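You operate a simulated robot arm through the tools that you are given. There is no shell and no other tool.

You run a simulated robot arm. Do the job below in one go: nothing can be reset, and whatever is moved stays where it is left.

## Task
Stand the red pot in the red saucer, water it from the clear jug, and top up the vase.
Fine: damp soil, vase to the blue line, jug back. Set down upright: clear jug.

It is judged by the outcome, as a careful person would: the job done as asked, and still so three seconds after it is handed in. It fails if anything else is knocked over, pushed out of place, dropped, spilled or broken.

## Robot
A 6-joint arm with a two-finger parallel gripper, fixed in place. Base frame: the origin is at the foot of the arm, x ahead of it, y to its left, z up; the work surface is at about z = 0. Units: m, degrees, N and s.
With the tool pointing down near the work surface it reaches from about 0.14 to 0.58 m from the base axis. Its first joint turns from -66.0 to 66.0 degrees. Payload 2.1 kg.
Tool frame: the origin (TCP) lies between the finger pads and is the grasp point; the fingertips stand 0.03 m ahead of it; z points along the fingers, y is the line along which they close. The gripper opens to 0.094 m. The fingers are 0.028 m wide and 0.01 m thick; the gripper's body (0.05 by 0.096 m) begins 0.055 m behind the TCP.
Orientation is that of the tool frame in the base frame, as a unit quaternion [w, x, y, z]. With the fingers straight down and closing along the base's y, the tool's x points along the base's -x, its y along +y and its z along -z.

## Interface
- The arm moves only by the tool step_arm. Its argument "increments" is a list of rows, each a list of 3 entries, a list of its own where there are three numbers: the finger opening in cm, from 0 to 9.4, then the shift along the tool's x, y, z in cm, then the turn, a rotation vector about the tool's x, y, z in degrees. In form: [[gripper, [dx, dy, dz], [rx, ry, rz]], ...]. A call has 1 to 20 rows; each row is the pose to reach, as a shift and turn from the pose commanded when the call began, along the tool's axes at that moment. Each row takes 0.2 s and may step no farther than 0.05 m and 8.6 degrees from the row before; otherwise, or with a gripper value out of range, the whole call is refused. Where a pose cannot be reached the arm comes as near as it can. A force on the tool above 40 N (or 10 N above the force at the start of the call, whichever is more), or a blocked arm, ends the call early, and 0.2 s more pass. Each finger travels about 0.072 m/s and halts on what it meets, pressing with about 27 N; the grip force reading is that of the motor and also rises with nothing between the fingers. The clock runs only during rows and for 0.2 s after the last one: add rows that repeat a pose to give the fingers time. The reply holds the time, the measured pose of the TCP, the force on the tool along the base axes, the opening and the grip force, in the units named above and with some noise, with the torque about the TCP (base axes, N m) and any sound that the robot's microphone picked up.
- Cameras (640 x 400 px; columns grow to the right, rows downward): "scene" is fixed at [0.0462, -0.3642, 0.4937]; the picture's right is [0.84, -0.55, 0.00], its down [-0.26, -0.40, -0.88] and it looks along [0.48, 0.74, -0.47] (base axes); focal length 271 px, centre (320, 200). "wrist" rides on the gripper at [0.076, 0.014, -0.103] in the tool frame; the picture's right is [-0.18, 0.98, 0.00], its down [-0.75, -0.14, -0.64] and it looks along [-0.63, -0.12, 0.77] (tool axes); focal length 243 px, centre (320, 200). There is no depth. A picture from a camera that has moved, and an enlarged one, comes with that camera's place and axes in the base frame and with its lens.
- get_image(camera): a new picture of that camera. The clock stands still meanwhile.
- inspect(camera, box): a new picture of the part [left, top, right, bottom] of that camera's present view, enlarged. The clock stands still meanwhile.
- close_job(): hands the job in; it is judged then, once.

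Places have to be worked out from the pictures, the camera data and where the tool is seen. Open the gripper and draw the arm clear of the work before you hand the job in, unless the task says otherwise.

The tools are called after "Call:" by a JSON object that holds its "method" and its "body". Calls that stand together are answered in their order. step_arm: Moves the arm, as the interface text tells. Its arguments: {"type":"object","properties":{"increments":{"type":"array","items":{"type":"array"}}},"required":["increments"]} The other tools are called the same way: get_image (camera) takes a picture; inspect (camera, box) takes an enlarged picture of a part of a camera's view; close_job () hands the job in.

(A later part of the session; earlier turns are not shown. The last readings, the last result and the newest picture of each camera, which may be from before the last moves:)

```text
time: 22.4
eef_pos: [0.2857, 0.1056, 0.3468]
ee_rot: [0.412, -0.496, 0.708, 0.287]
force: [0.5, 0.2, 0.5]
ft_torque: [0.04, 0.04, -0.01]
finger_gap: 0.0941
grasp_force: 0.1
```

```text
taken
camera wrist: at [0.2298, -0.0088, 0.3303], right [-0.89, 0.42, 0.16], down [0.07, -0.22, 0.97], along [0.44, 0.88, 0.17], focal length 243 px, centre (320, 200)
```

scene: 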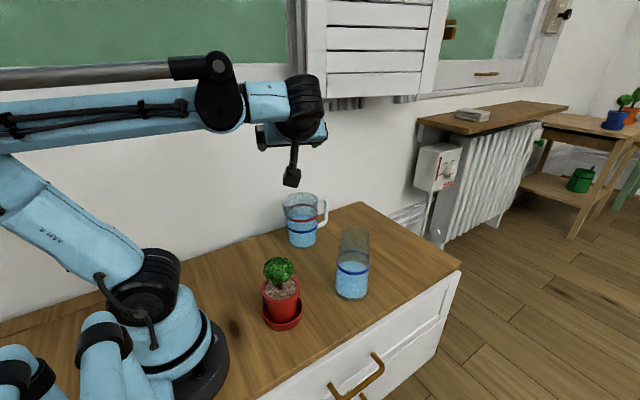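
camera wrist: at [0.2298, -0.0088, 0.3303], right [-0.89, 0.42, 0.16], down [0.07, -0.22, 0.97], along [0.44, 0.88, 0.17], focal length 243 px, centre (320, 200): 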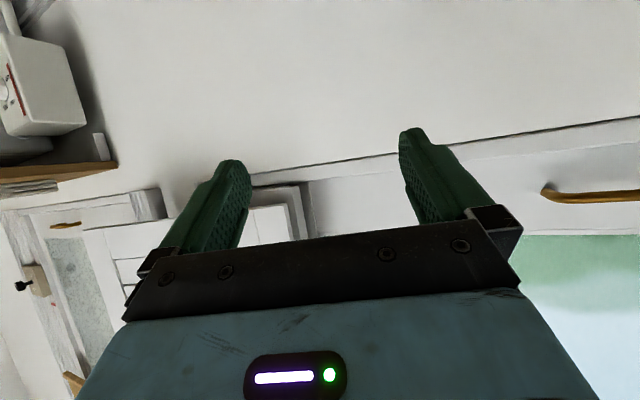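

The orientation is reachable, but the wrist camera is underneath and looking up. I test rolling the gripper 180° so the camera is on top and useful for alignment.

Call:
{"method": "step_arm", "body": {"increments": [[9.4, [0, 0, 0], [0, 0, 8]], [9.4, [0, 0, 0], [0, 0, 16]], [9.4, [0, 0, 0], [0, 0, 24]], [9.4, [0, 0, 0], [0, 0, 32]], [9.4, [0, 0, 0], [0, 0, 40]], [9.4, [0, 0, 0], [0, 0, 48]], [9.4, [0, 0, 0], [0, 0, 56]], [9.4, [0, 0, 0], [0, 0, 64]], [9.4, [0, 0, 0], [0, 0, 72]], [9.4, [0, 0, 0], [0, 0, 80]], [9.4, [0, 0, 0], [0, 0, 88]], [9.4, [0, 0, 0], [0, 0, 90]]]}}

Call:
{"method": "step_arm", "body": {"increments": [[9.4, [0, 0, 0], [0, 0, 8]], [9.4, [0, 0, 0], [0, 0, 16]], [9.4, [0, 0, 0], [0, 0, 24]], [9.4, [0, 0, 0], [0, 0, 32]], [9.4, [0, 0, 0], [0, 0, 40]], [9.4, [0, 0, 0], [0, 0, 48]], [9.4, [0, 0, 0], [0, 0, 56]], [9.4, [0, 0, 0], [0, 0, 64]], [9.4, [0, 0, 0], [0, 0, 72]], [9.4, [0, 0, 0], [0, 0, 80]], [9.4, [0, 0, 0], [0, 0, 88]], [9.4, [0, 0, 0], [0, 0, 90]]]}}

Call:
{"method": "get_image", "body": {"camera": "scene"}}

Call:
{"method": "get_image", "body": {"camera": "wrist"}}

```text
time: 25.0
eef_pos: [0.2851, 0.1056, 0.347]
ee_rot: [0.087, 0.15, 0.852, 0.493]
force: [-0.3, 0.3, -0.4]
ft_torque: [-0.01, -0.01, -0.01]
finger_gap: 0.0939
grasp_force: 0.0
```

```text
time: 27.6
eef_pos: [0.2858, 0.1053, 0.3462]
ee_rot: [-0.288, 0.709, 0.496, 0.41]
force: [-0.9, 0.6, -0.1]
ft_torque: [0.01, 0.01, -0.03]
finger_gap: 0.094
grasp_force: 0.1
```

```text
taken
```

scene: 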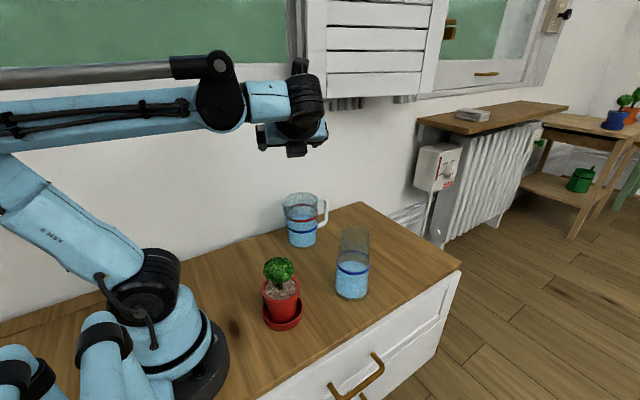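

```text
taken
camera wrist: at [0.2834, 0.0528, 0.4628], right [0.89, -0.42, -0.16], down [-0.45, -0.83, -0.33], along [0.01, 0.37, -0.93], focal length 243 px, centre (320, 200)
```

wrist: 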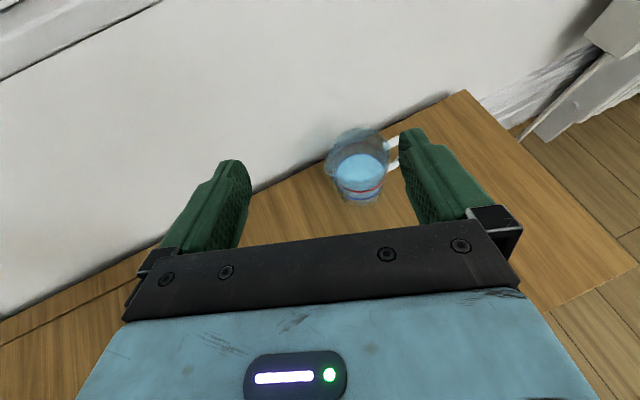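

The camera-on-top roll works, and it sees the jug. Now I test the pouring roll (70° about base y) in free space at about the pose I would use near the pot, but higher.

Call:
{"method": "step_arm", "body": {"increments": [[9.4, [-2.6, 2.3, -1.4], [0, 0, 0]], [9.4, [-5.2, 4.6, -2.8], [0, 0, 0]], [9.4, [-7.8, 7.0, -4.2], [0, 0, 0]], [9.4, [-7.8, 7.0, -4.2], [0, 0, 0]]]}}

Call:
{"method": "step_arm", "body": {"increments": [[9.4, [0, 0, 0], [-3.8, 2.7, -6.5]], [9.4, [0, 0, 0], [-7.5, 5.5, -13]], [9.4, [0, 0, 0], [-11.3, 8.2, -19.5]], [9.4, [0, 0, 0], [-15, 10.9, -26]], [9.4, [0, 0, 0], [-18.8, 13.7, -32.6]], [9.4, [0, 0, 0], [-22.6, 16.4, -39.1]], [9.4, [0, 0, 0], [-26.3, 19.2, -45.6]], [9.4, [0, 0, 0], [-30.1, 21.9, -52.1]], [9.4, [0, 0, 0], [-32.9, 23.9, -57]], [9.4, [0, 0, 0], [-32.9, 23.9, -57]]]}}

Call:
{"method": "get_image", "body": {"camera": "scene"}}

Call:
{"method": "get_image", "body": {"camera": "wrist"}}

```text
time: 28.6
eef_pos: [0.3266, 0.0106, 0.302]
ee_rot: [-0.288, 0.708, 0.498, 0.41]
force: [0.1, 0.4, 0.5]
ft_torque: [0.01, -0.03, -0.03]
finger_gap: 0.094
grasp_force: 0.0
```

```text
time: 30.8
eef_pos: [0.3267, 0.0115, 0.3]
ee_rot: [0.051, 0.344, 0.571, 0.744]
force: [0.1, -0.2, -0.2]
ft_torque: [0.0, 0.0, 0.0]
finger_gap: 0.0943
grasp_force: 0.0
```

```text
taken
```

scene: 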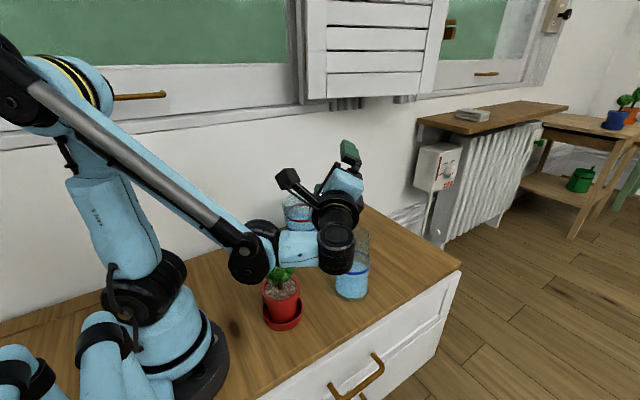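

```text
taken
camera wrist: at [0.2158, -0.0412, 0.3352], right [0.45, -0.42, 0.78], down [0.16, -0.83, -0.54], along [0.88, 0.37, -0.31], focal length 243 px, centre (320, 200)
```

wrist: 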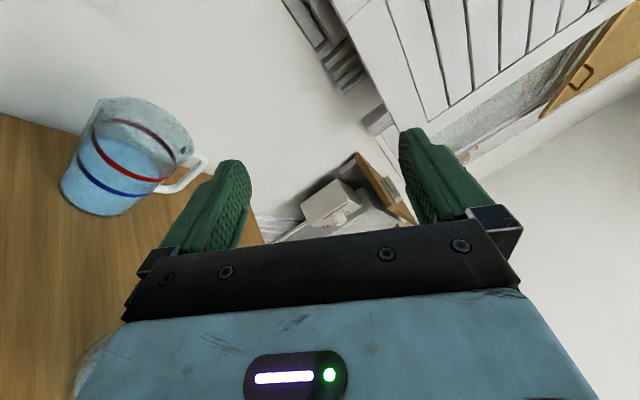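

That orientation is also reached, though the forearm runs low near the pot. I zoom in to judge how much room there would be when the tool comes down to pouring height.

Call:
{"method": "inspect", "body": {"camera": "scene", "box": [200, 130, 420, 340]}}

```text
1.90 times, centred on (310, 235) of scene
camera zoom: at [0.0462, -0.3642, 0.4937], right [0.84, -0.55, 0.0], down [-0.26, -0.4, -0.88], along [0.48, 0.74, -0.47], focal length 516 px, centre (339, 133)
```

zoom: 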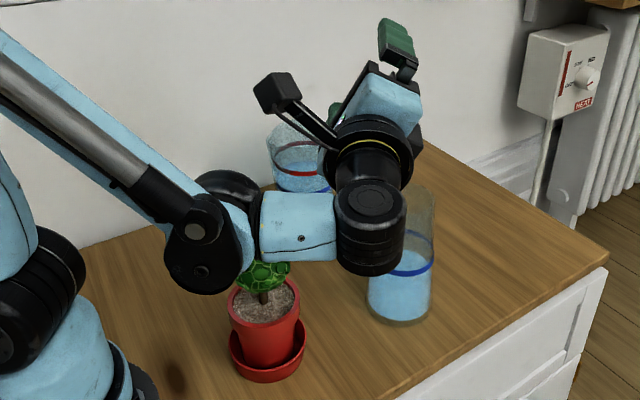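

I can see the arm layout now: the forearm stays low and close to the pot with a side grip. Gripping the handle from straight above looks better, because the vertical bar lines up with the pads and the arm stays well above the spout while pouring. I undo the test rotations and return to tool-down.

Call:
{"method": "step_arm", "body": {"increments": [[9.4, [0, 0, 0], [3.8, -2.7, 6.5]], [9.4, [0, 0, 0], [7.5, -5.5, 13]], [9.4, [0, 0, 0], [11.3, -8.2, 19.5]], [9.4, [0, 0, 0], [15, -10.9, 26]], [9.4, [0, 0, 0], [18.8, -13.7, 32.6]], [9.4, [0, 0, 0], [22.6, -16.4, 39.1]], [9.4, [0, 0, 0], [26.3, -19.2, 45.6]], [9.4, [0, 0, 0], [30.1, -21.9, 52.1]], [9.4, [0, 0, 0], [32.9, -23.9, 57]], [9.4, [0, 0, 0], [32.9, -23.9, 57]]]}}

Call:
{"method": "step_arm", "body": {"increments": [[9.4, [0, 0, 0], [0, -8, 0]], [9.4, [0, 0, 0], [0, -16, 0]], [9.4, [0, 0, 0], [0, -24, 0]], [9.4, [0, 0, 0], [0, -32, 0]], [9.4, [0, 0, 0], [0, -40, 0]], [9.4, [0, 0, 0], [0, -48, 0]], [9.4, [0, 0, 0], [0, -54, 0]], [9.4, [0, 0, 0], [0, -60, 0]], [9.4, [0, 0, 0], [0, -60, 0]]]}}

Call:
{"method": "step_arm", "body": {"increments": [[9.4, [0, 0, 0], [0, 0, -8]], [9.4, [0, 0, 0], [0, 0, -16]], [9.4, [0, 0, 0], [0, 0, -24]], [9.4, [0, 0, 0], [0, 0, -32]], [9.4, [0, 0, 0], [0, 0, -40]], [9.4, [0, 0, 0], [0, 0, -48]], [9.4, [0, 0, 0], [0, 0, -56]], [9.4, [0, 0, 0], [0, 0, -64]], [9.4, [0, 0, 0], [0, 0, -72]], [9.4, [0, 0, 0], [0, 0, -80]], [9.4, [0, 0, 0], [0, 0, -88]], [9.4, [0, 0, 0], [0, 0, -96]], [9.4, [0, 0, 0], [0, 0, -104]], [9.4, [0, 0, 0], [0, 0, -110]], [9.4, [0, 0, 0], [0, 0, -110]]]}}

```text
time: 33.0
eef_pos: [0.3263, 0.01, 0.3003]
ee_rot: [-0.288, 0.709, 0.497, 0.41]
force: [0.2, 0.7, 1.2]
ft_torque: [0.02, -0.02, 0.02]
finger_gap: 0.0939
grasp_force: 0.1
```

```text
time: 35.0
eef_pos: [0.3266, 0.0106, 0.3008]
ee_rot: [0.0, 0.819, 0.574, 0.001]
force: [0.5, 0.9, -0.5]
ft_torque: [-0.01, 0.02, 0.0]
finger_gap: 0.0939
grasp_force: 0.0
```

```text
time: 38.2
eef_pos: [0.3264, 0.0103, 0.3003]
ee_rot: [0.001, -0.002, 1.0, 0.001]
force: [0.2, 0.0, -0.3]
ft_torque: [-0.01, 0.02, 0.0]
finger_gap: 0.0942
grasp_force: 0.0
```

The tool is vertical again with the fingers closing along y. I test the handle-grip pouring motion empty and high up: yaw 90°, then tilt about 80°.

Call:
{"method": "step_arm", "body": {"increments": [[9.4, [-1, 3, -2], [0, 0, 0]], [9.4, [-2.4, 6, -4], [0, 0, -7]], [9.4, [-3.4, 8, -6], [0, 0, -14]], [9.4, [-3.4, 8, -6], [0, 0, -22]], [9.4, [-3.4, 8, -6], [0, 0, -30]], [9.4, [-3.4, 8, -6], [0, 0, -38]], [9.4, [-3.4, 8, -6], [0, 0, -46]], [9.4, [-3.4, 8, -6], [0, 0, -54]], [9.4, [-3.4, 8, -6], [0, 0, -62]], [9.4, [-3.4, 8, -6], [0, 0, -70]], [9.4, [-3.4, 8, -6], [0, 0, -78]], [9.4, [-3.4, 8, -6], [0, 0, -85]], [9.4, [-3.4, 8, -6], [0, 0, -90]], [9.4, [-3.4, 8, -6], [0, 0, -90]]]}}

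Call:
{"method": "step_arm", "body": {"increments": [[9.4, [0, 0, 0], [0, -8, 0]], [9.4, [0, 0, 0], [0, -16, 0]], [9.4, [0, 0, 0], [0, -24, 0]], [9.4, [0, 0, 0], [0, -32, 0]], [9.4, [0, 0, 0], [0, -40, 0]], [9.4, [0, 0, 0], [0, -48, 0]], [9.4, [0, 0, 0], [0, -56, 0]], [9.4, [0, 0, 0], [0, -64, 0]], [9.4, [0, 0, 0], [0, -72, 0]], [9.4, [0, 0, 0], [0, -80, 0]], [9.4, [0, 0, 0], [0, -80, 0]]]}}

Call:
{"method": "get_image", "body": {"camera": "scene"}}

```text
time: 41.2
eef_pos: [0.3605, 0.0906, 0.3612]
ee_rot: [-0.001, 0.708, -0.706, 0.001]
force: [0.3, 0.8, 0.6]
ft_torque: [0.01, 0.04, -0.01]
finger_gap: 0.0939
grasp_force: 0.1
```

```text
time: 43.6
eef_pos: [0.3597, 0.0908, 0.3605]
ee_rot: [-0.456, 0.541, -0.541, -0.454]
force: [-0.9, 0.2, 0.5]
ft_torque: [-0.02, 0.0, 0.02]
finger_gap: 0.094
grasp_force: 0.0
```

```text
taken
```

scene: 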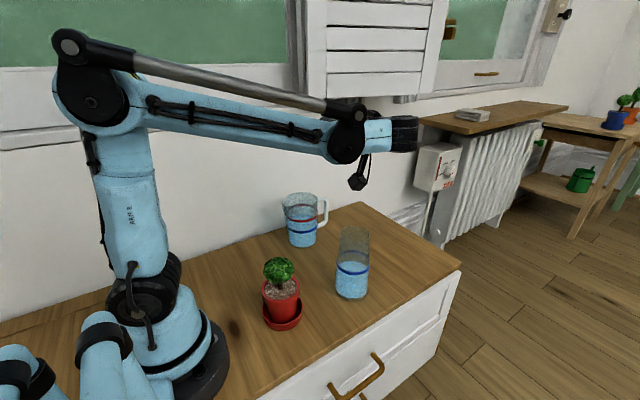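

The tilt is reached cleanly at the vase position with the arm far above everything. Now I check the same posture over the pot, still empty and with height to spare.

Call:
{"method": "step_arm", "body": {"increments": [[9.4, [1.6, 3.3, 1.2], [0, 0, 0]], [9.4, [3.2, 6.5, 2.4], [0, 0, 0]], [9.4, [4.8, 9.8, 3.5], [0, 0, 0]], [9.4, [6.5, 13.0, 4.7], [0, 0, 0]], [9.4, [8.1, 16.3, 5.9], [0, 0, 0]], [9.4, [8.1, 16.3, 5.9], [0, 0, 0]]]}}

Call:
{"method": "get_image", "body": {"camera": "scene"}}

```text
time: 45.0
eef_pos: [0.1981, 0.1346, 0.2724]
ee_rot: [-0.455, 0.543, -0.54, -0.455]
force: [-0.6, 0.8, -0.3]
ft_torque: [-0.01, 0.01, -0.01]
finger_gap: 0.0939
grasp_force: 0.1
```

```text
taken
```

scene: 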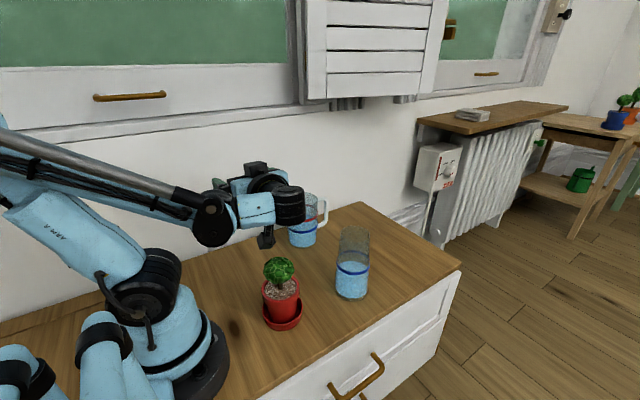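

Both pouring postures are reachable with good clearance. I tilt back, yaw back, and head for the jug handle.

Call:
{"method": "step_arm", "body": {"increments": [[9.4, [0, 0, 0], [0, 8, 0]], [9.4, [0, 0, 0], [0, 16, 0]], [9.4, [0, 0, 0], [0, 24, 0]], [9.4, [0, 0, 0], [0, 32, 0]], [9.4, [0, 0, 0], [0, 40, 0]], [9.4, [0, 0, 0], [0, 48, 0]], [9.4, [0, 0, 0], [0, 56, 0]], [9.4, [0, 0, 0], [0, 64, 0]], [9.4, [0, 0, 0], [0, 72, 0]], [9.4, [0, 0, 0], [0, 80, 0]], [9.4, [0, 0, 0], [0, 80, 0]]]}}

Call:
{"method": "step_arm", "body": {"increments": [[9.4, [0, 0, 0], [0, 0, 8]], [9.4, [0, 0, 0], [0, 0, 16]], [9.4, [0, 0, 0], [0, 0, 24]], [9.4, [0, 0, 0], [0, 0, 32]], [9.4, [0, 0, 0], [0, 0, 40]], [9.4, [0, 0, 0], [0, 0, 48]], [9.4, [0, 0, 0], [0, 0, 56]], [9.4, [0, 0, 0], [0, 0, 64]], [9.4, [0, 0, 0], [0, 0, 72]], [9.4, [0, 0, 0], [0, 0, 80]], [9.4, [0, 0, 0], [0, 0, 85]], [9.4, [0, 0, 0], [0, 0, 90]], [9.4, [0, 0, 0], [0, 0, 90]]]}}

Call:
{"method": "step_arm", "body": {"increments": [[9.4, [-4, 1.5, 0], [0, 0, 0]], [9.4, [-8, 3, 0], [0, 0, 0]], [9.4, [-12, 5, 0], [0, 0, 0]], [9.4, [-16, 6.5, 0], [0, 0, 0]], [9.4, [-20, 8, 0], [0, 0, 0]], [9.4, [-24, 8.4, 0], [0, 0, 0]], [9.4, [-24, 8.4, 0], [0, 0, 0]]]}}

Call:
{"method": "get_image", "body": {"camera": "wrist"}}

Call:
{"method": "get_image", "body": {"camera": "scene"}}

```text
time: 47.4
eef_pos: [0.1979, 0.1348, 0.2703]
ee_rot: [-0.001, 0.708, -0.707, 0.001]
force: [-0.3, -0.2, -0.1]
ft_torque: [0.0, 0.0, -0.01]
finger_gap: 0.0943
grasp_force: 0.0
```

```text
time: 50.2
eef_pos: [0.1966, 0.1345, 0.2706]
ee_rot: [0.001, 0.001, 1.0, 0.0]
force: [0.5, 0.8, 1.1]
ft_torque: [-0.02, -0.01, -0.04]
finger_gap: 0.0939
grasp_force: 0.1
```

```text
time: 51.8
eef_pos: [0.4358, 0.2194, 0.2704]
ee_rot: [0.0, 0.0, 1.0, 0.002]
force: [0.0, 0.4, -0.2]
ft_torque: [0.01, 0.01, -0.02]
finger_gap: 0.0939
grasp_force: 0.1
```

```text
taken
camera wrist: at [0.3614, 0.2333, 0.3723], right [0.18, 0.98, 0.0], down [0.75, -0.14, 0.64], along [0.63, -0.12, -0.77], focal length 243 px, centre (320, 200)
```

wrist: 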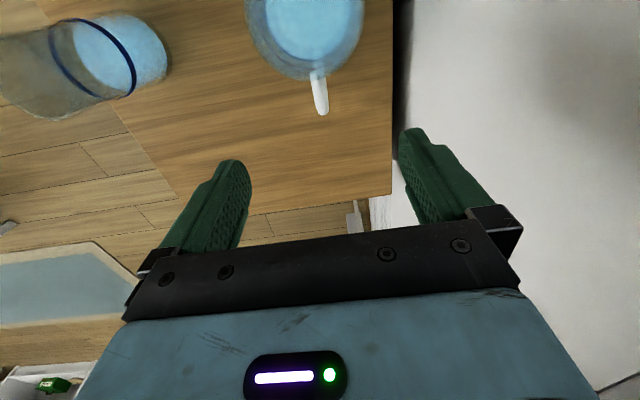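

```text
taken
```

scene: 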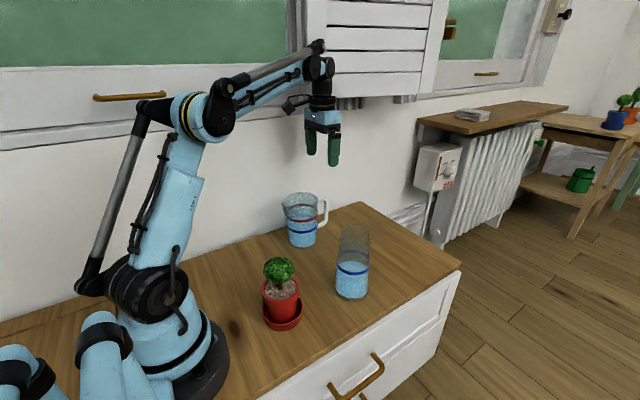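

I'm over the handle. I enlarge the wrist view to measure the handle's line and its outer bar from here.

Call:
{"method": "inspect", "body": {"camera": "wrist", "box": [230, 0, 410, 140]}}

Call:
{"method": "inspect", "body": {"camera": "wrist", "box": [285, 50, 355, 130]}}

```text
2.86 times, centred on (320, 70) of wrist
camera zoom: at [0.3614, 0.2333, 0.3723], right [0.18, 0.98, 0.0], down [0.75, -0.14, 0.64], along [0.63, -0.12, -0.77], focal length 693 px, centre (320, 571)
```

zoom: 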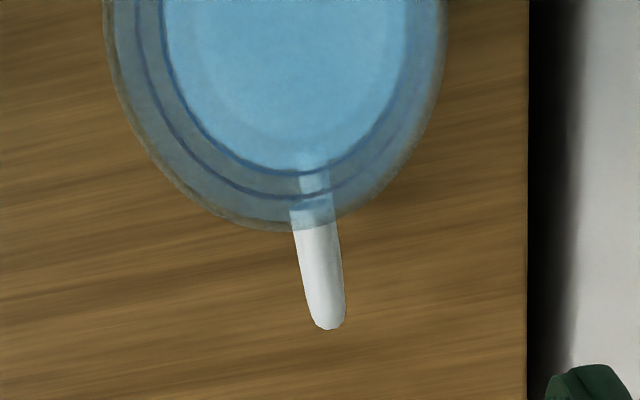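

```text
5.00 times, centred on (320, 90) of wrist
camera zoom: at [0.3614, 0.2333, 0.3723], right [0.18, 0.98, 0.0], down [0.75, -0.14, 0.64], along [0.63, -0.12, -0.77], focal length 1213 px, centre (320, 750)
```

zoom: 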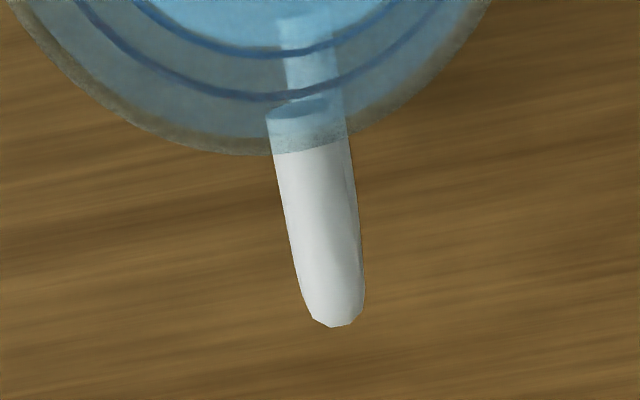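

The handle bar centre computes to about (0.4535, 0.2185) and 0.015 thick. I move to x = 0.4475 so the pads cover the vertical bar and the top corner, narrow the opening to 6 cm, and descend part way to check.

Call:
{"method": "step_arm", "body": {"increments": [[8.0, [-1.2, -0.1, 2], [0, 0, 0]], [6.5, [-1.2, -0.1, 5], [0, 0, 0]], [6.0, [-1.2, -0.1, 8], [0, 0, 0]], [6.0, [-1.2, -0.1, 11], [0, 0, 0]], [6.0, [-1.2, -0.1, 11], [0, 0, 0]]]}}

Call:
{"method": "get_image", "body": {"camera": "wrist"}}

Call:
{"method": "inspect", "body": {"camera": "scene", "box": [270, 130, 350, 260]}}

```text
time: 53.0
eef_pos: [0.4496, 0.2195, 0.1594]
ee_rot: [0.0, -0.001, 1.0, 0.002]
force: [0.0, 0.5, -0.5]
ft_torque: [-0.01, 0.01, 0.02]
finger_gap: 0.0597
grasp_force: 0.0
```

```text
taken
camera wrist: at [0.3742, 0.2337, 0.2611], right [0.18, 0.98, 0.0], down [0.75, -0.14, 0.64], along [0.63, -0.12, -0.77], focal length 243 px, centre (320, 200)
```

wrist: 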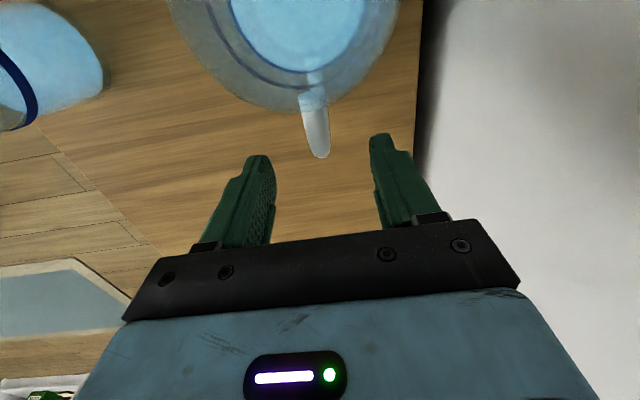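

```text
3.08 times, centred on (310, 195) of scene
camera zoom: at [0.0462, -0.3642, 0.4937], right [0.84, -0.55, 0.0], down [-0.26, -0.4, -0.88], along [0.48, 0.74, -0.47], focal length 834 px, centre (351, 215)
```

zoom: 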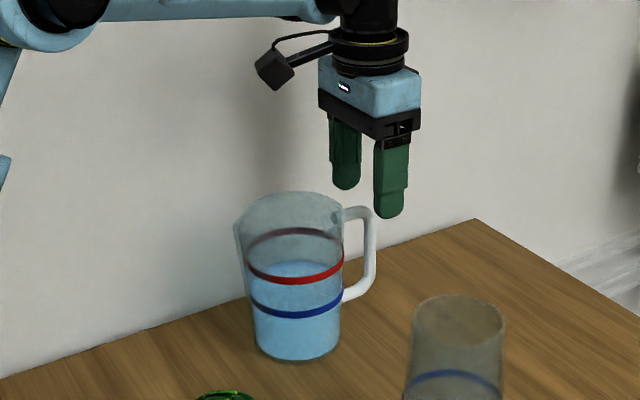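

The handle end lies on the tool's centre plane, with the bar centre about 5 mm outboard of the TCP, as intended. I descend to z of about 0.086.

Call:
{"method": "step_arm", "body": {"increments": [[6.0, [0, 0, 2], [0, 0, 0]], [6.0, [0, 0, 4], [0, 0, 0]], [6.0, [0, 0, 5.5], [0, 0, 0]], [6.0, [0, 0, 6.6], [0, 0, 0]], [6.0, [0, 0, 7.3], [0, 0, 0]], [6.0, [0, 0, 7.3], [0, 0, 0]]]}}

Call:
{"method": "get_image", "body": {"camera": "wrist"}}

Call:
{"method": "inspect", "body": {"camera": "scene", "box": [270, 160, 350, 260]}}

```text
time: 54.4
eef_pos: [0.449, 0.2191, 0.0873]
ee_rot: [0.001, -0.001, 1.0, 0.001]
force: [0.1, 0.7, 0.0]
ft_torque: [0.0, 0.02, 0.02]
finger_gap: 0.06
grasp_force: 0.0
```

```text
taken
camera wrist: at [0.3734, 0.2321, 0.1892], right [0.18, 0.98, 0.0], down [0.75, -0.14, 0.64], along [0.63, -0.12, -0.77], focal length 243 px, centre (320, 200)
```

wrist: 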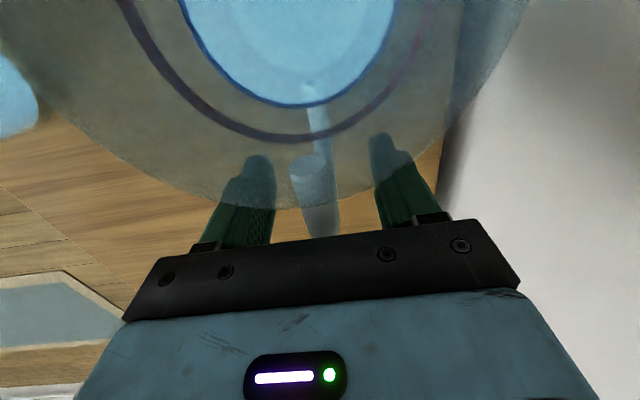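

```text
4.00 times, centred on (310, 210) of scene
camera zoom: at [0.0462, -0.3642, 0.4937], right [0.84, -0.55, 0.0], down [-0.26, -0.4, -0.88], along [0.48, 0.74, -0.47], focal length 1084 px, centre (360, 160)
```

zoom: 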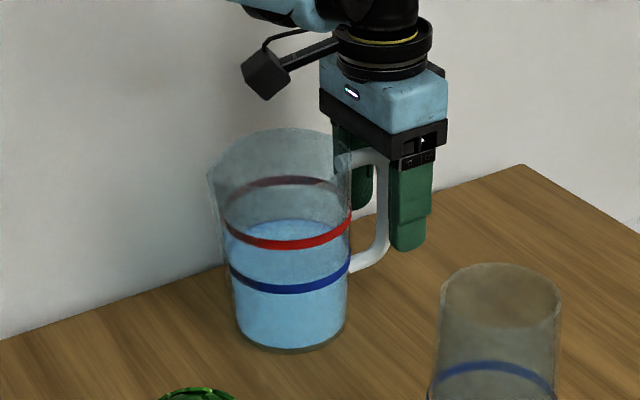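

The handle is centred between the fingers with no contact force. I close on the bar.

Call:
{"method": "step_arm", "body": {"increments": [[4.5, [0, 0, 0], [0, 0, 0]], [3.0, [0, 0, 0], [0, 0, 0]], [2.0, [0, 0, 0], [0, 0, 0]], [1.0, [0, 0, 0], [0, 0, 0]], [0.2, [0, 0, 0], [0, 0, 0]], [0.2, [0, 0, 0], [0, 0, 0]], [0.2, [0, 0, 0], [0, 0, 0]]]}}

Call:
{"method": "get_image", "body": {"camera": "wrist"}}

Call:
{"method": "inspect", "body": {"camera": "scene", "box": [270, 160, 350, 260]}}

```text
time: 56.0
eef_pos: [0.4479, 0.2179, 0.0875]
ee_rot: [0.001, -0.001, 1.0, 0.001]
force: [1.5, 0.8, 1.7]
ft_torque: [-0.03, 0.04, -0.02]
finger_gap: 0.0165
grasp_force: 27.3
```

```text
taken
camera wrist: at [0.3734, 0.232, 0.1894], right [0.18, 0.98, 0.0], down [0.75, -0.14, 0.64], along [0.63, -0.12, -0.77], focal length 243 px, centre (320, 200)
```

wrist: 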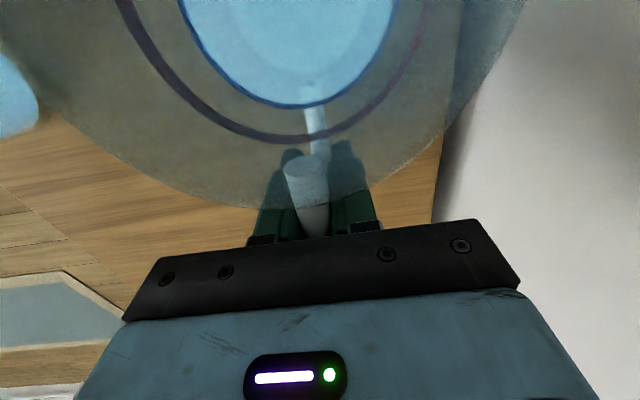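

```text
4.00 times, centred on (310, 210) of scene
camera zoom: at [0.0462, -0.3642, 0.4937], right [0.84, -0.55, 0.0], down [-0.26, -0.4, -0.88], along [0.48, 0.74, -0.47], focal length 1084 px, centre (360, 160)
```

zoom: 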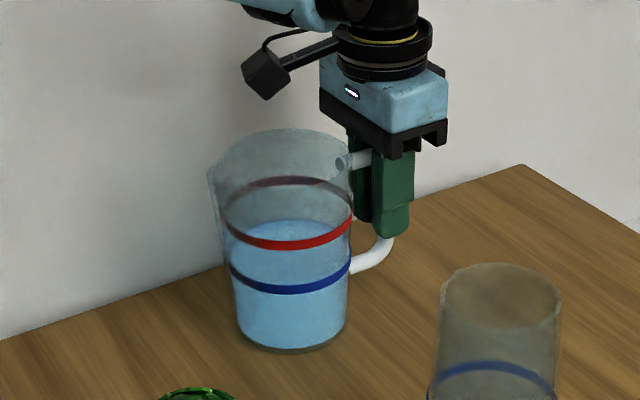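

The grip is firm with a 0.0165 gap at 27 N. I lift only 5 mm to test whether the jug stays level in the grip.

Call:
{"method": "step_arm", "body": {"increments": [[0.2, [0, 0, -0.2], [0, 0, 0]], [0.2, [0, 0, -0.5], [0, 0, 0]], [0.2, [0, 0, -0.5], [0, 0, 0]]]}}

Call:
{"method": "inspect", "body": {"camera": "scene", "box": [270, 160, 350, 260]}}

Call:
{"method": "get_image", "body": {"camera": "wrist"}}

```text
time: 56.8
eef_pos: [0.4494, 0.2182, 0.0934]
ee_rot: [0.001, -0.001, 1.0, 0.001]
force: [-0.1, 0.6, -4.4]
ft_torque: [-0.01, -0.32, -0.04]
finger_gap: 0.0163
grasp_force: 26.7
```

```text
4.00 times, centred on (310, 210) of scene
camera zoom: at [0.0462, -0.3642, 0.4937], right [0.84, -0.55, 0.0], down [-0.26, -0.4, -0.88], along [0.48, 0.74, -0.47], focal length 1084 px, centre (360, 160)
```

zoom: 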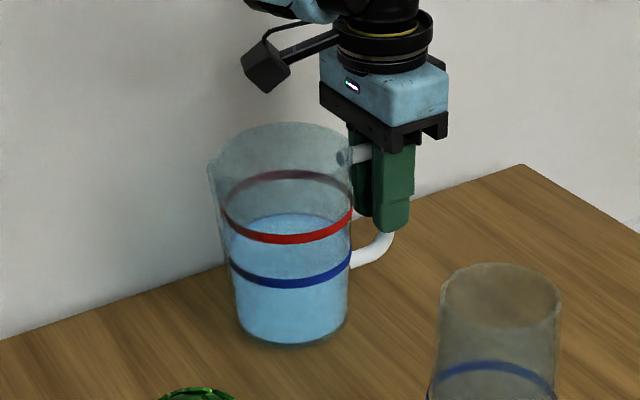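

```text
taken
camera wrist: at [0.3736, 0.232, 0.1945], right [0.18, 0.98, 0.0], down [0.75, -0.14, 0.64], along [0.63, -0.12, -0.77], focal length 243 px, centre (320, 200)
```

wrist: 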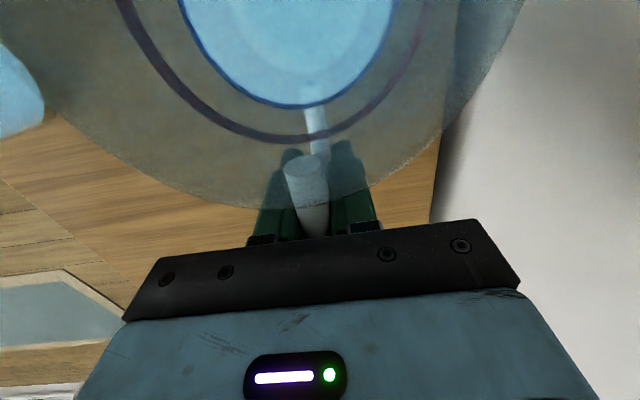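

The jug lifts level at about 0.45 kg, with the torque steady and no slip. I lift it smoothly to about z = 0.30 so its base clears the vase.

Call:
{"method": "step_arm", "body": {"increments": [[0.2, [0, 0, -0.6], [0, 0, 0]], [0.2, [0, 0, -2], [0, 0, 0]], [0.2, [0, 0, -4], [0, 0, 0]], [0.2, [0, 0, -6.5], [0, 0, 0]], [0.2, [0, 0, -9], [0, 0, 0]], [0.2, [0, 0, -12], [0, 0, 0]], [0.2, [0, 0, -15], [0, 0, 0]], [0.2, [0, 0, -17.5], [0, 0, 0]], [0.2, [0, 0, -19.5], [0, 0, 0]], [0.2, [0, 0, -20.5], [0, 0, 0]], [0.2, [0, 0, -20.5], [0, 0, 0]]]}}

Call:
{"method": "get_image", "body": {"camera": "scene"}}

Call:
{"method": "get_image", "body": {"camera": "wrist"}}

```text
time: 59.2
eef_pos: [0.4481, 0.2182, 0.2992]
ee_rot: [0.001, -0.001, 1.0, 0.002]
force: [-0.5, 0.8, -4.5]
ft_torque: [0.01, -0.31, -0.01]
finger_gap: 0.0165
grasp_force: 27.1
```

```text
taken
```

scene: 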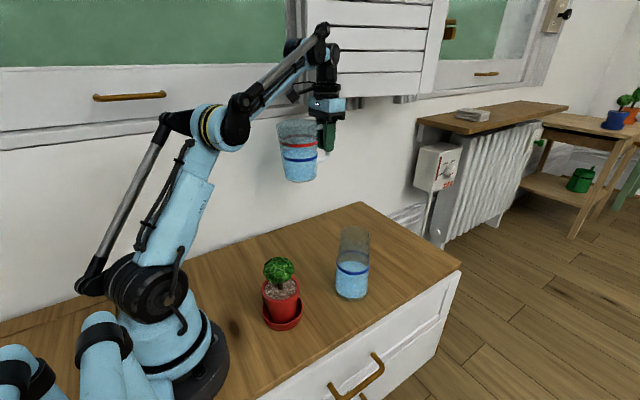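

```text
taken
camera wrist: at [0.3731, 0.2317, 0.3996], right [0.18, 0.98, 0.0], down [0.75, -0.14, 0.64], along [0.63, -0.12, -0.77], focal length 243 px, centre (320, 200)
```

wrist: 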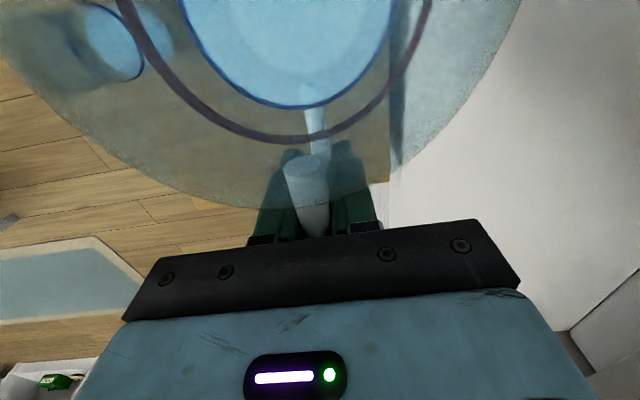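

The jug is steady and level. I carry it back toward the middle, then yaw it gently so the spout will face -y.

Call:
{"method": "step_arm", "body": {"increments": [[0.2, [1.2, -0.5, 0], [0, 0, 0]], [0.2, [3.5, -1.5, 0], [0, 0, 0]], [0.2, [6, -2.5, 0], [0, 0, 0]], [0.2, [8.5, -3.6, 0], [0, 0, 0]], [0.2, [11, -4.6, 0], [0, 0, 0]], [0.2, [12.4, -5.2, 0], [0, 0, 0]], [0.2, [12.8, -5.3, 0], [0, 0, 0]], [0.2, [12.8, -5.3, 0], [0, 0, 0]]]}}

Call:
{"method": "step_arm", "body": {"increments": [[0.2, [0, 0, 0], [0, 0, -2]], [0.2, [0, 0, 0], [0, 0, -6]], [0.2, [0, 0, 0], [0, 0, -11]], [0.2, [0, 0, 0], [0, 0, -17]], [0.2, [0, 0, 0], [0, 0, -23]], [0.2, [0, 0, 0], [0, 0, -29]], [0.2, [0, 0, 0], [0, 0, -35]], [0.2, [0, 0, 0], [0, 0, -41]], [0.2, [0, 0, 0], [0, 0, -47]], [0.2, [0, 0, 0], [0, 0, -53]], [0.2, [0, 0, 0], [0, 0, -59]], [0.2, [0, 0, 0], [0, 0, -65]], [0.2, [0, 0, 0], [0, 0, -71]], [0.2, [0, 0, 0], [0, 0, -77]], [0.2, [0, 0, 0], [0, 0, -82]], [0.2, [0, 0, 0], [0, 0, -86]], [0.2, [0, 0, 0], [0, 0, -89]], [0.2, [0, 0, 0], [0, 0, -90]], [0.2, [0, 0, 0], [0, 0, -90]]]}}

Call:
{"method": "get_image", "body": {"camera": "scene"}}

Call:
{"method": "get_image", "body": {"camera": "wrist"}}

```text
time: 61.0
eef_pos: [0.3203, 0.1657, 0.2983]
ee_rot: [0.0, -0.001, 1.0, 0.001]
force: [0.0, 0.0, -4.1]
ft_torque: [0.0, -0.33, -0.01]
finger_gap: 0.0165
grasp_force: 26.7
```

```text
time: 65.0
eef_pos: [0.3211, 0.1654, 0.297]
ee_rot: [-0.001, 0.707, -0.707, 0.0]
force: [1.4, 0.0, -4.5]
ft_torque: [0.33, 0.0, -0.04]
finger_gap: 0.0161
grasp_force: 27.2
```

```text
taken
```

scene: 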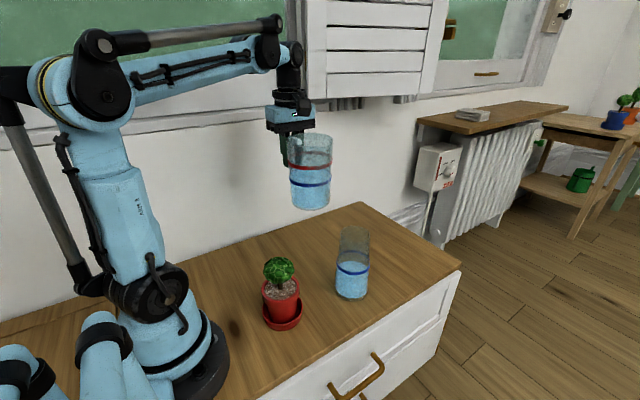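

```text
taken
camera wrist: at [0.3075, 0.0884, 0.399], right [-0.98, 0.18, 0.0], down [0.14, 0.75, 0.64], along [0.12, 0.63, -0.77], focal length 243 px, centre (320, 200)
```

wrist: 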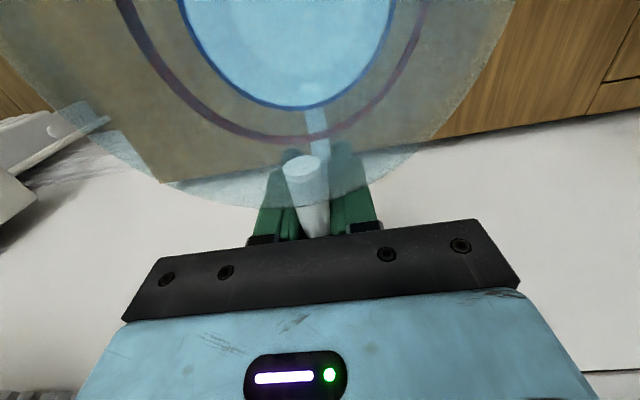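

The jug is yawed with its spout facing -y. I zoom in to measure where the spout tip lies relative to the tool.

Call:
{"method": "inspect", "body": {"camera": "scene", "box": [275, 120, 345, 215]}}

```text
4.21 times, centred on (310, 168) of scene
camera zoom: at [0.0462, -0.3642, 0.4937], right [0.84, -0.55, 0.0], down [-0.26, -0.4, -0.88], along [0.48, 0.74, -0.47], focal length 1141 px, centre (362, 337)
```

zoom: 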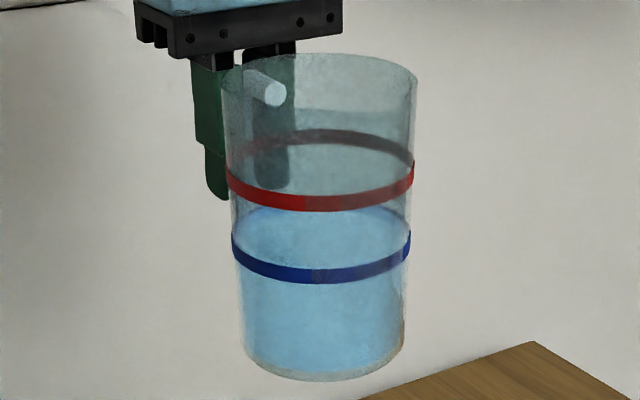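

I carry the jug to the +y side of the pot, staying high.

Call:
{"method": "step_arm", "body": {"increments": [[0.2, [-0.3, 1.2, 0.2], [0, 0, 0]], [0.2, [-0.8, 3.5, 0.5], [0, 0, 0]], [0.2, [-1.3, 6, 0.9], [0, 0, 0]], [0.2, [-1.9, 8.5, 1.2], [0, 0, 0]], [0.2, [-2.4, 10.8, 1.5], [0, 0, 0]], [0.2, [-2.7, 12.1, 1.7], [0, 0, 0]], [0.2, [-2.7, 12.4, 1.7], [0, 0, 0]], [0.2, [-2.7, 12.4, 1.7], [0, 0, 0]]]}}

Call:
{"method": "get_image", "body": {"camera": "scene"}}

```text
time: 66.8
eef_pos: [0.1969, 0.1905, 0.28]
ee_rot: [-0.001, 0.707, -0.707, -0.001]
force: [-0.3, -0.3, -5.0]
ft_torque: [0.28, 0.02, -0.02]
finger_gap: 0.0165
grasp_force: 27.1
```

```text
taken
```

scene: 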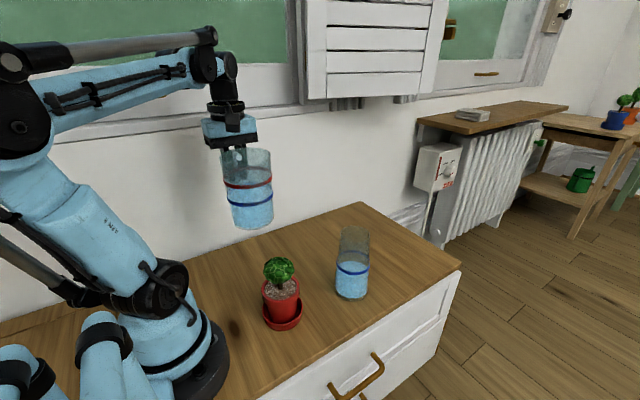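

Clear of everything. I tilt slowly to 42°, which is below the angle where water should reach the lip (over 50°), and look at where the spout is.

Call:
{"method": "step_arm", "body": {"increments": [[0.2, [0, 0, 0.3], [0, -2, 0]], [0.2, [0, 0, 0.8], [0, -6, 0]], [0.2, [0, 0, 1.3], [0, -11, 0]], [0.2, [0, 0, 1.8], [0, -16, 0]], [0.2, [0, 0, 2.3], [0, -21, 0]], [0.2, [0, 0, 2.8], [0, -26, 0]], [0.2, [0, 0, 3.3], [0, -31, 0]], [0.2, [0, 0, 3.7], [0, -36, 0]], [0.2, [0, 0, 4.0], [0, -40, 0]], [0.2, [0, 0, 4.0], [0, -42, 0]], [0.2, [0, 0, 4.0], [0, -42, 0]]]}}

Call:
{"method": "get_image", "body": {"camera": "scene"}}

Call:
{"method": "inspect", "body": {"camera": "scene", "box": [205, 130, 325, 340]}}

Call:
{"method": "get_image", "body": {"camera": "wrist"}}

```text
time: 69.2
eef_pos: [0.1959, 0.1935, 0.2402]
ee_rot: [-0.255, 0.66, -0.659, -0.254]
force: [0.6, 0.1, -4.1]
ft_torque: [0.12, 0.01, 0.03]
finger_gap: 0.0164
grasp_force: 27.2
```

```text
taken
```

scene: 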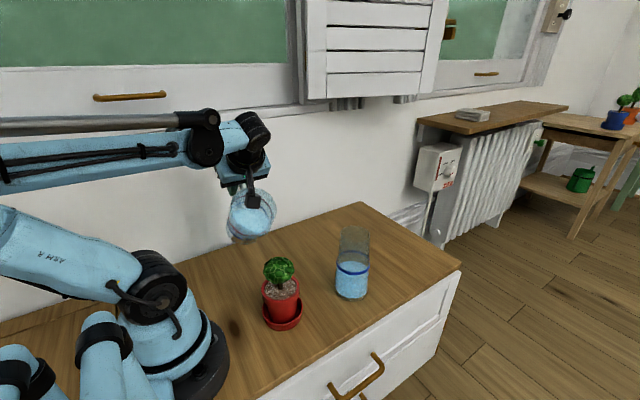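

```text
1.90 times, centred on (265, 235) of scene
camera zoom: at [0.0462, -0.3642, 0.4937], right [0.84, -0.55, 0.0], down [-0.26, -0.4, -0.88], along [0.48, 0.74, -0.47], focal length 516 px, centre (425, 133)
```

zoom: 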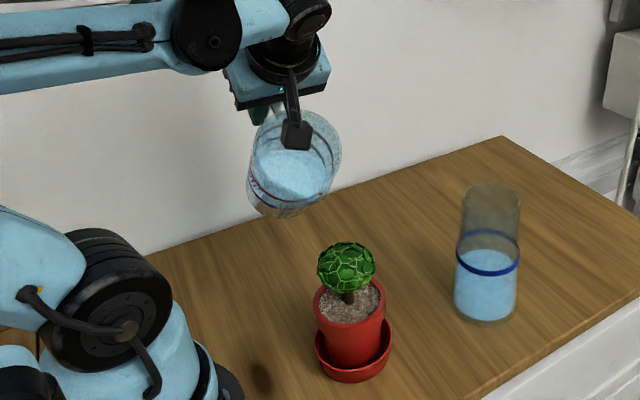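

```text
taken
camera wrist: at [0.1834, 0.0673, 0.2638], right [-0.98, 0.14, 0.12], down [0.14, 0.13, 0.98], along [0.12, 0.98, -0.14], focal length 243 px, centre (320, 200)
```

wrist: 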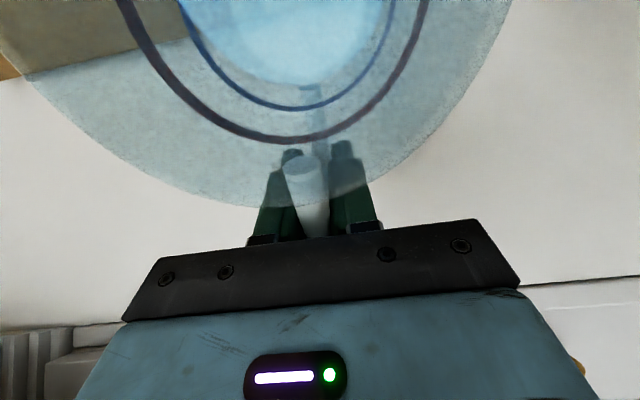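

Water stays inside at 42°. I zoom in on the spout and the rim.

Call:
{"method": "inspect", "body": {"camera": "scene", "box": [220, 175, 290, 250]}}

```text
5.33 times, centred on (255, 212) of scene
camera zoom: at [0.0462, -0.3642, 0.4937], right [0.84, -0.55, 0.0], down [-0.26, -0.4, -0.88], along [0.48, 0.74, -0.47], focal length 1445 px, centre (667, 133)
```

zoom: 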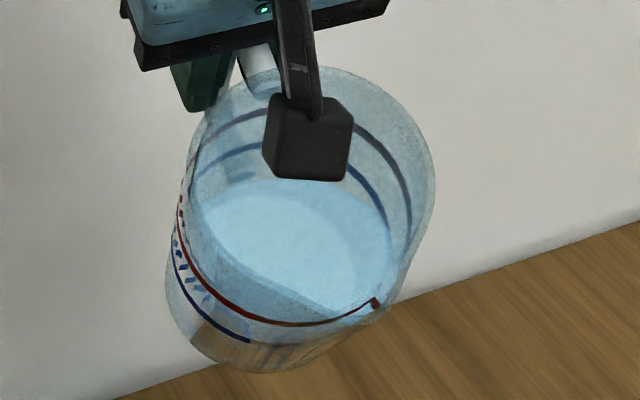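

The spout tip is about where I predicted, near (0.196, 0.054, 0.185). I lower it beside the foliage, keeping 42°.

Call:
{"method": "step_arm", "body": {"increments": [[0.2, [0.7, 0, 0.7], [0, 0, 0]], [0.2, [1.7, 0, 1.7], [0, 0, 0]], [0.2, [2.8, 0, 2.8], [0, 0, 0]], [0.2, [3.8, 0, 3.8], [0, 0, 0]], [0.2, [4.24, 0, 4.26], [0, 0, 0]], [0.2, [4.24, 0, 4.26], [0, 0, 0]]]}}

Call:
{"method": "inspect", "body": {"camera": "scene", "box": [205, 170, 325, 340]}}

Call:
{"method": "inspect", "body": {"camera": "scene", "box": [235, 210, 305, 290]}}

```text
time: 70.6
eef_pos: [0.196, 0.1886, 0.1805]
ee_rot: [-0.254, 0.661, -0.659, -0.253]
force: [0.7, 0.4, -4.3]
ft_torque: [0.11, -0.01, 0.01]
finger_gap: 0.0165
grasp_force: 27.4
```

```text
2.35 times, centred on (265, 255) of scene
camera zoom: at [0.0462, -0.3642, 0.4937], right [0.84, -0.55, 0.0], down [-0.26, -0.4, -0.88], along [0.48, 0.74, -0.47], focal length 638 px, centre (449, 71)
```

zoom: 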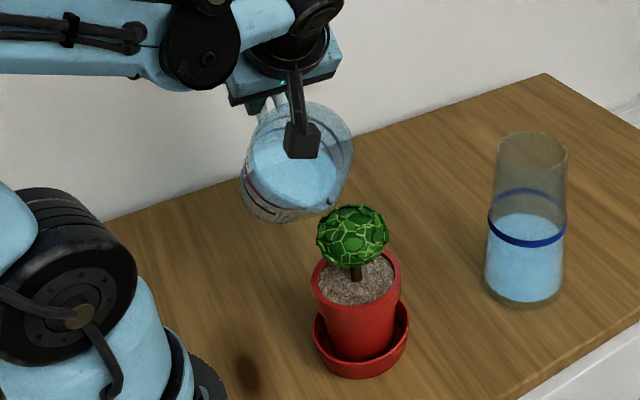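

```text
5.00 times, centred on (270, 250) of scene
camera zoom: at [0.0462, -0.3642, 0.4937], right [0.84, -0.55, 0.0], down [-0.26, -0.4, -0.88], along [0.48, 0.74, -0.47], focal length 1355 px, centre (570, -50)
```

zoom: 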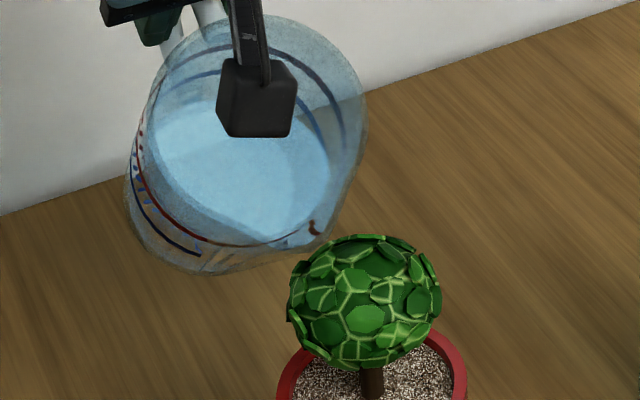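

The spout sits just beside the leaf ball and in line with the pot axis. I tilt further about the spout tip to 52°, just below the expected start of pouring, and check.

Call:
{"method": "step_arm", "body": {"increments": [[0.2, [0.2, 0, -0.5], [0, -3, 0]], [0.2, [0.42, 0, -1.0], [0, -6, 0]], [0.2, [0.3, 0, -1.5], [0, -8, 0]], [0.2, [0.19, 0, -2.0], [0, -10, 0]], [0.2, [0.19, 0, -2.0], [0, -10, 0]]]}}

Call:
{"method": "inspect", "body": {"camera": "scene", "box": [235, 200, 315, 300]}}

Call:
{"method": "get_image", "body": {"camera": "wrist"}}

```text
time: 71.8
eef_pos: [0.1959, 0.1737, 0.1939]
ee_rot: [-0.31, 0.636, -0.634, -0.311]
force: [1.5, -0.5, -5.1]
ft_torque: [0.08, -0.01, -0.02]
finger_gap: 0.0163
grasp_force: 26.7
```

```text
4.00 times, centred on (275, 250) of scene
camera zoom: at [0.0462, -0.3642, 0.4937], right [0.84, -0.55, 0.0], down [-0.26, -0.4, -0.88], along [0.48, 0.74, -0.47], focal length 1084 px, centre (500, 0)
```

zoom: 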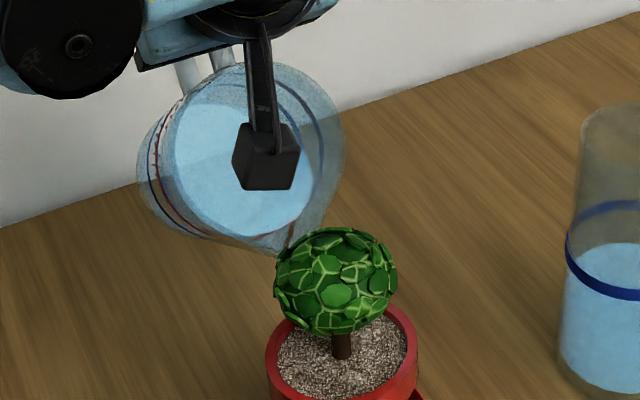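

```text
taken
camera wrist: at [0.1837, 0.0463, 0.1956], right [-0.98, 0.11, 0.14], down [0.14, -0.04, 0.99], along [0.12, 0.99, 0.03], focal length 243 px, centre (320, 200)
```

wrist: 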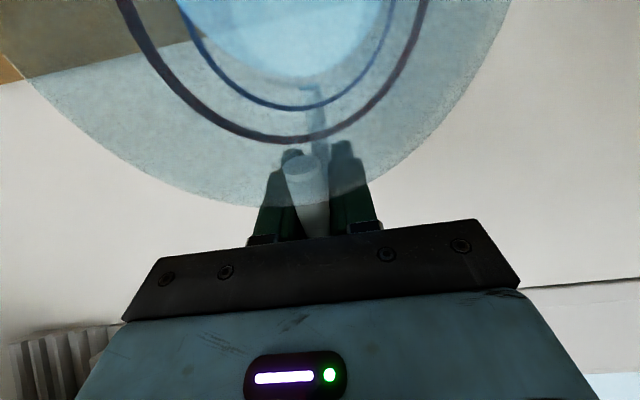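

I can see the spout clearly, with the water edge approaching it. I zoom in more on the spout tip against the foliage.

Call:
{"method": "inspect", "body": {"camera": "scene", "box": [265, 235, 315, 290]}}

Call:
{"method": "inspect", "body": {"camera": "scene", "box": [255, 205, 305, 265]}}

```text
7.27 times, centred on (290, 262) of scene
camera zoom: at [0.0462, -0.3642, 0.4937], right [0.84, -0.55, 0.0], down [-0.26, -0.4, -0.88], along [0.48, 0.74, -0.47], focal length 1971 px, centre (538, -254)
```

zoom: 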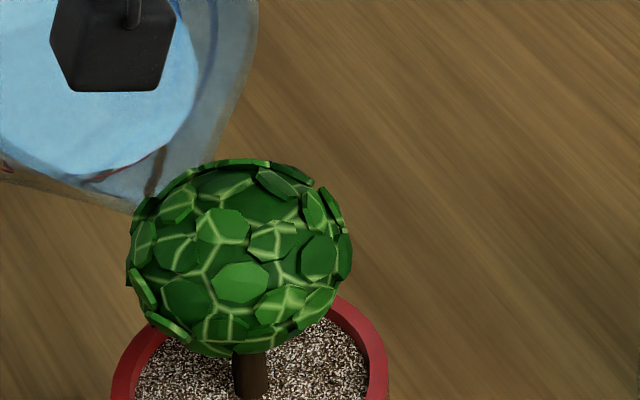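

```text
6.67 times, centred on (280, 235) of scene
camera zoom: at [0.0462, -0.3642, 0.4937], right [0.84, -0.55, 0.0], down [-0.26, -0.4, -0.88], along [0.48, 0.74, -0.47], focal length 1807 px, centre (587, -33)
```

zoom: 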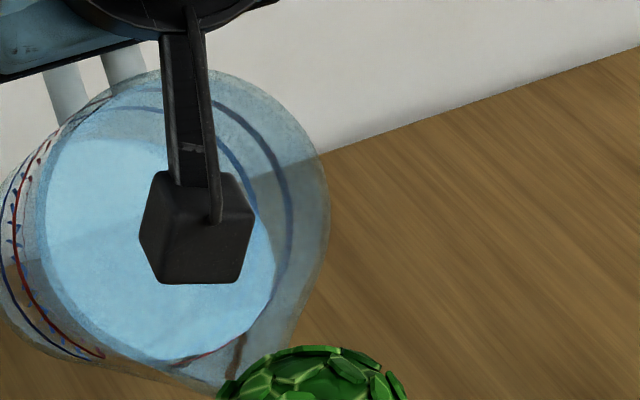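

The spout tip is where the model says, just hidden behind the leaves. I nudge it 6 mm inward and 11 mm lower so the stream falls inside the rim and below the leaf ball, then tilt to 55°.

Call:
{"method": "step_arm", "body": {"increments": [[0.2, [0.6, 0, 0.1], [0, 0, 0]], [0.2, [1.24, 0, 0.2], [0, 0, 0]], [0.2, [1.1, 0, -0.2], [0, -1.5, 0]], [0.2, [0.98, 0, -0.54], [0, -3, 0]], [0.2, [0.98, 0, -0.54], [0, -3, 0]]]}}

Call:
{"method": "inspect", "body": {"camera": "scene", "box": [245, 215, 315, 335]}}

```text
time: 73.0
eef_pos: [0.1957, 0.163, 0.1897]
ee_rot: [0.328, -0.627, 0.627, 0.327]
force: [0.1, 0.6, -4.3]
ft_torque: [0.01, 0.01, 0.01]
finger_gap: 0.0167
grasp_force: 26.7
```

```text
3.33 times, centred on (280, 275) of scene
camera zoom: at [0.0462, -0.3642, 0.4937], right [0.84, -0.55, 0.0], down [-0.26, -0.4, -0.88], along [0.48, 0.74, -0.47], focal length 903 px, centre (453, -50)
```

zoom: 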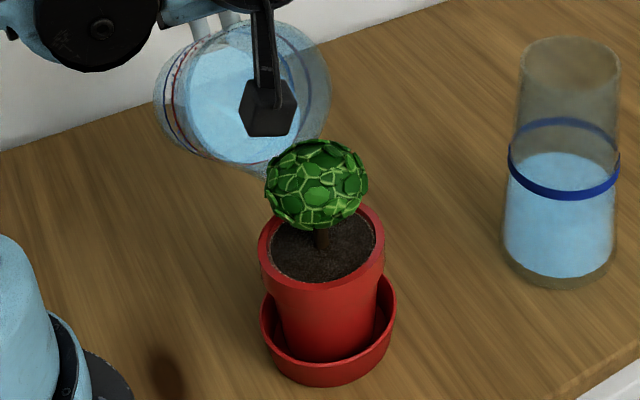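

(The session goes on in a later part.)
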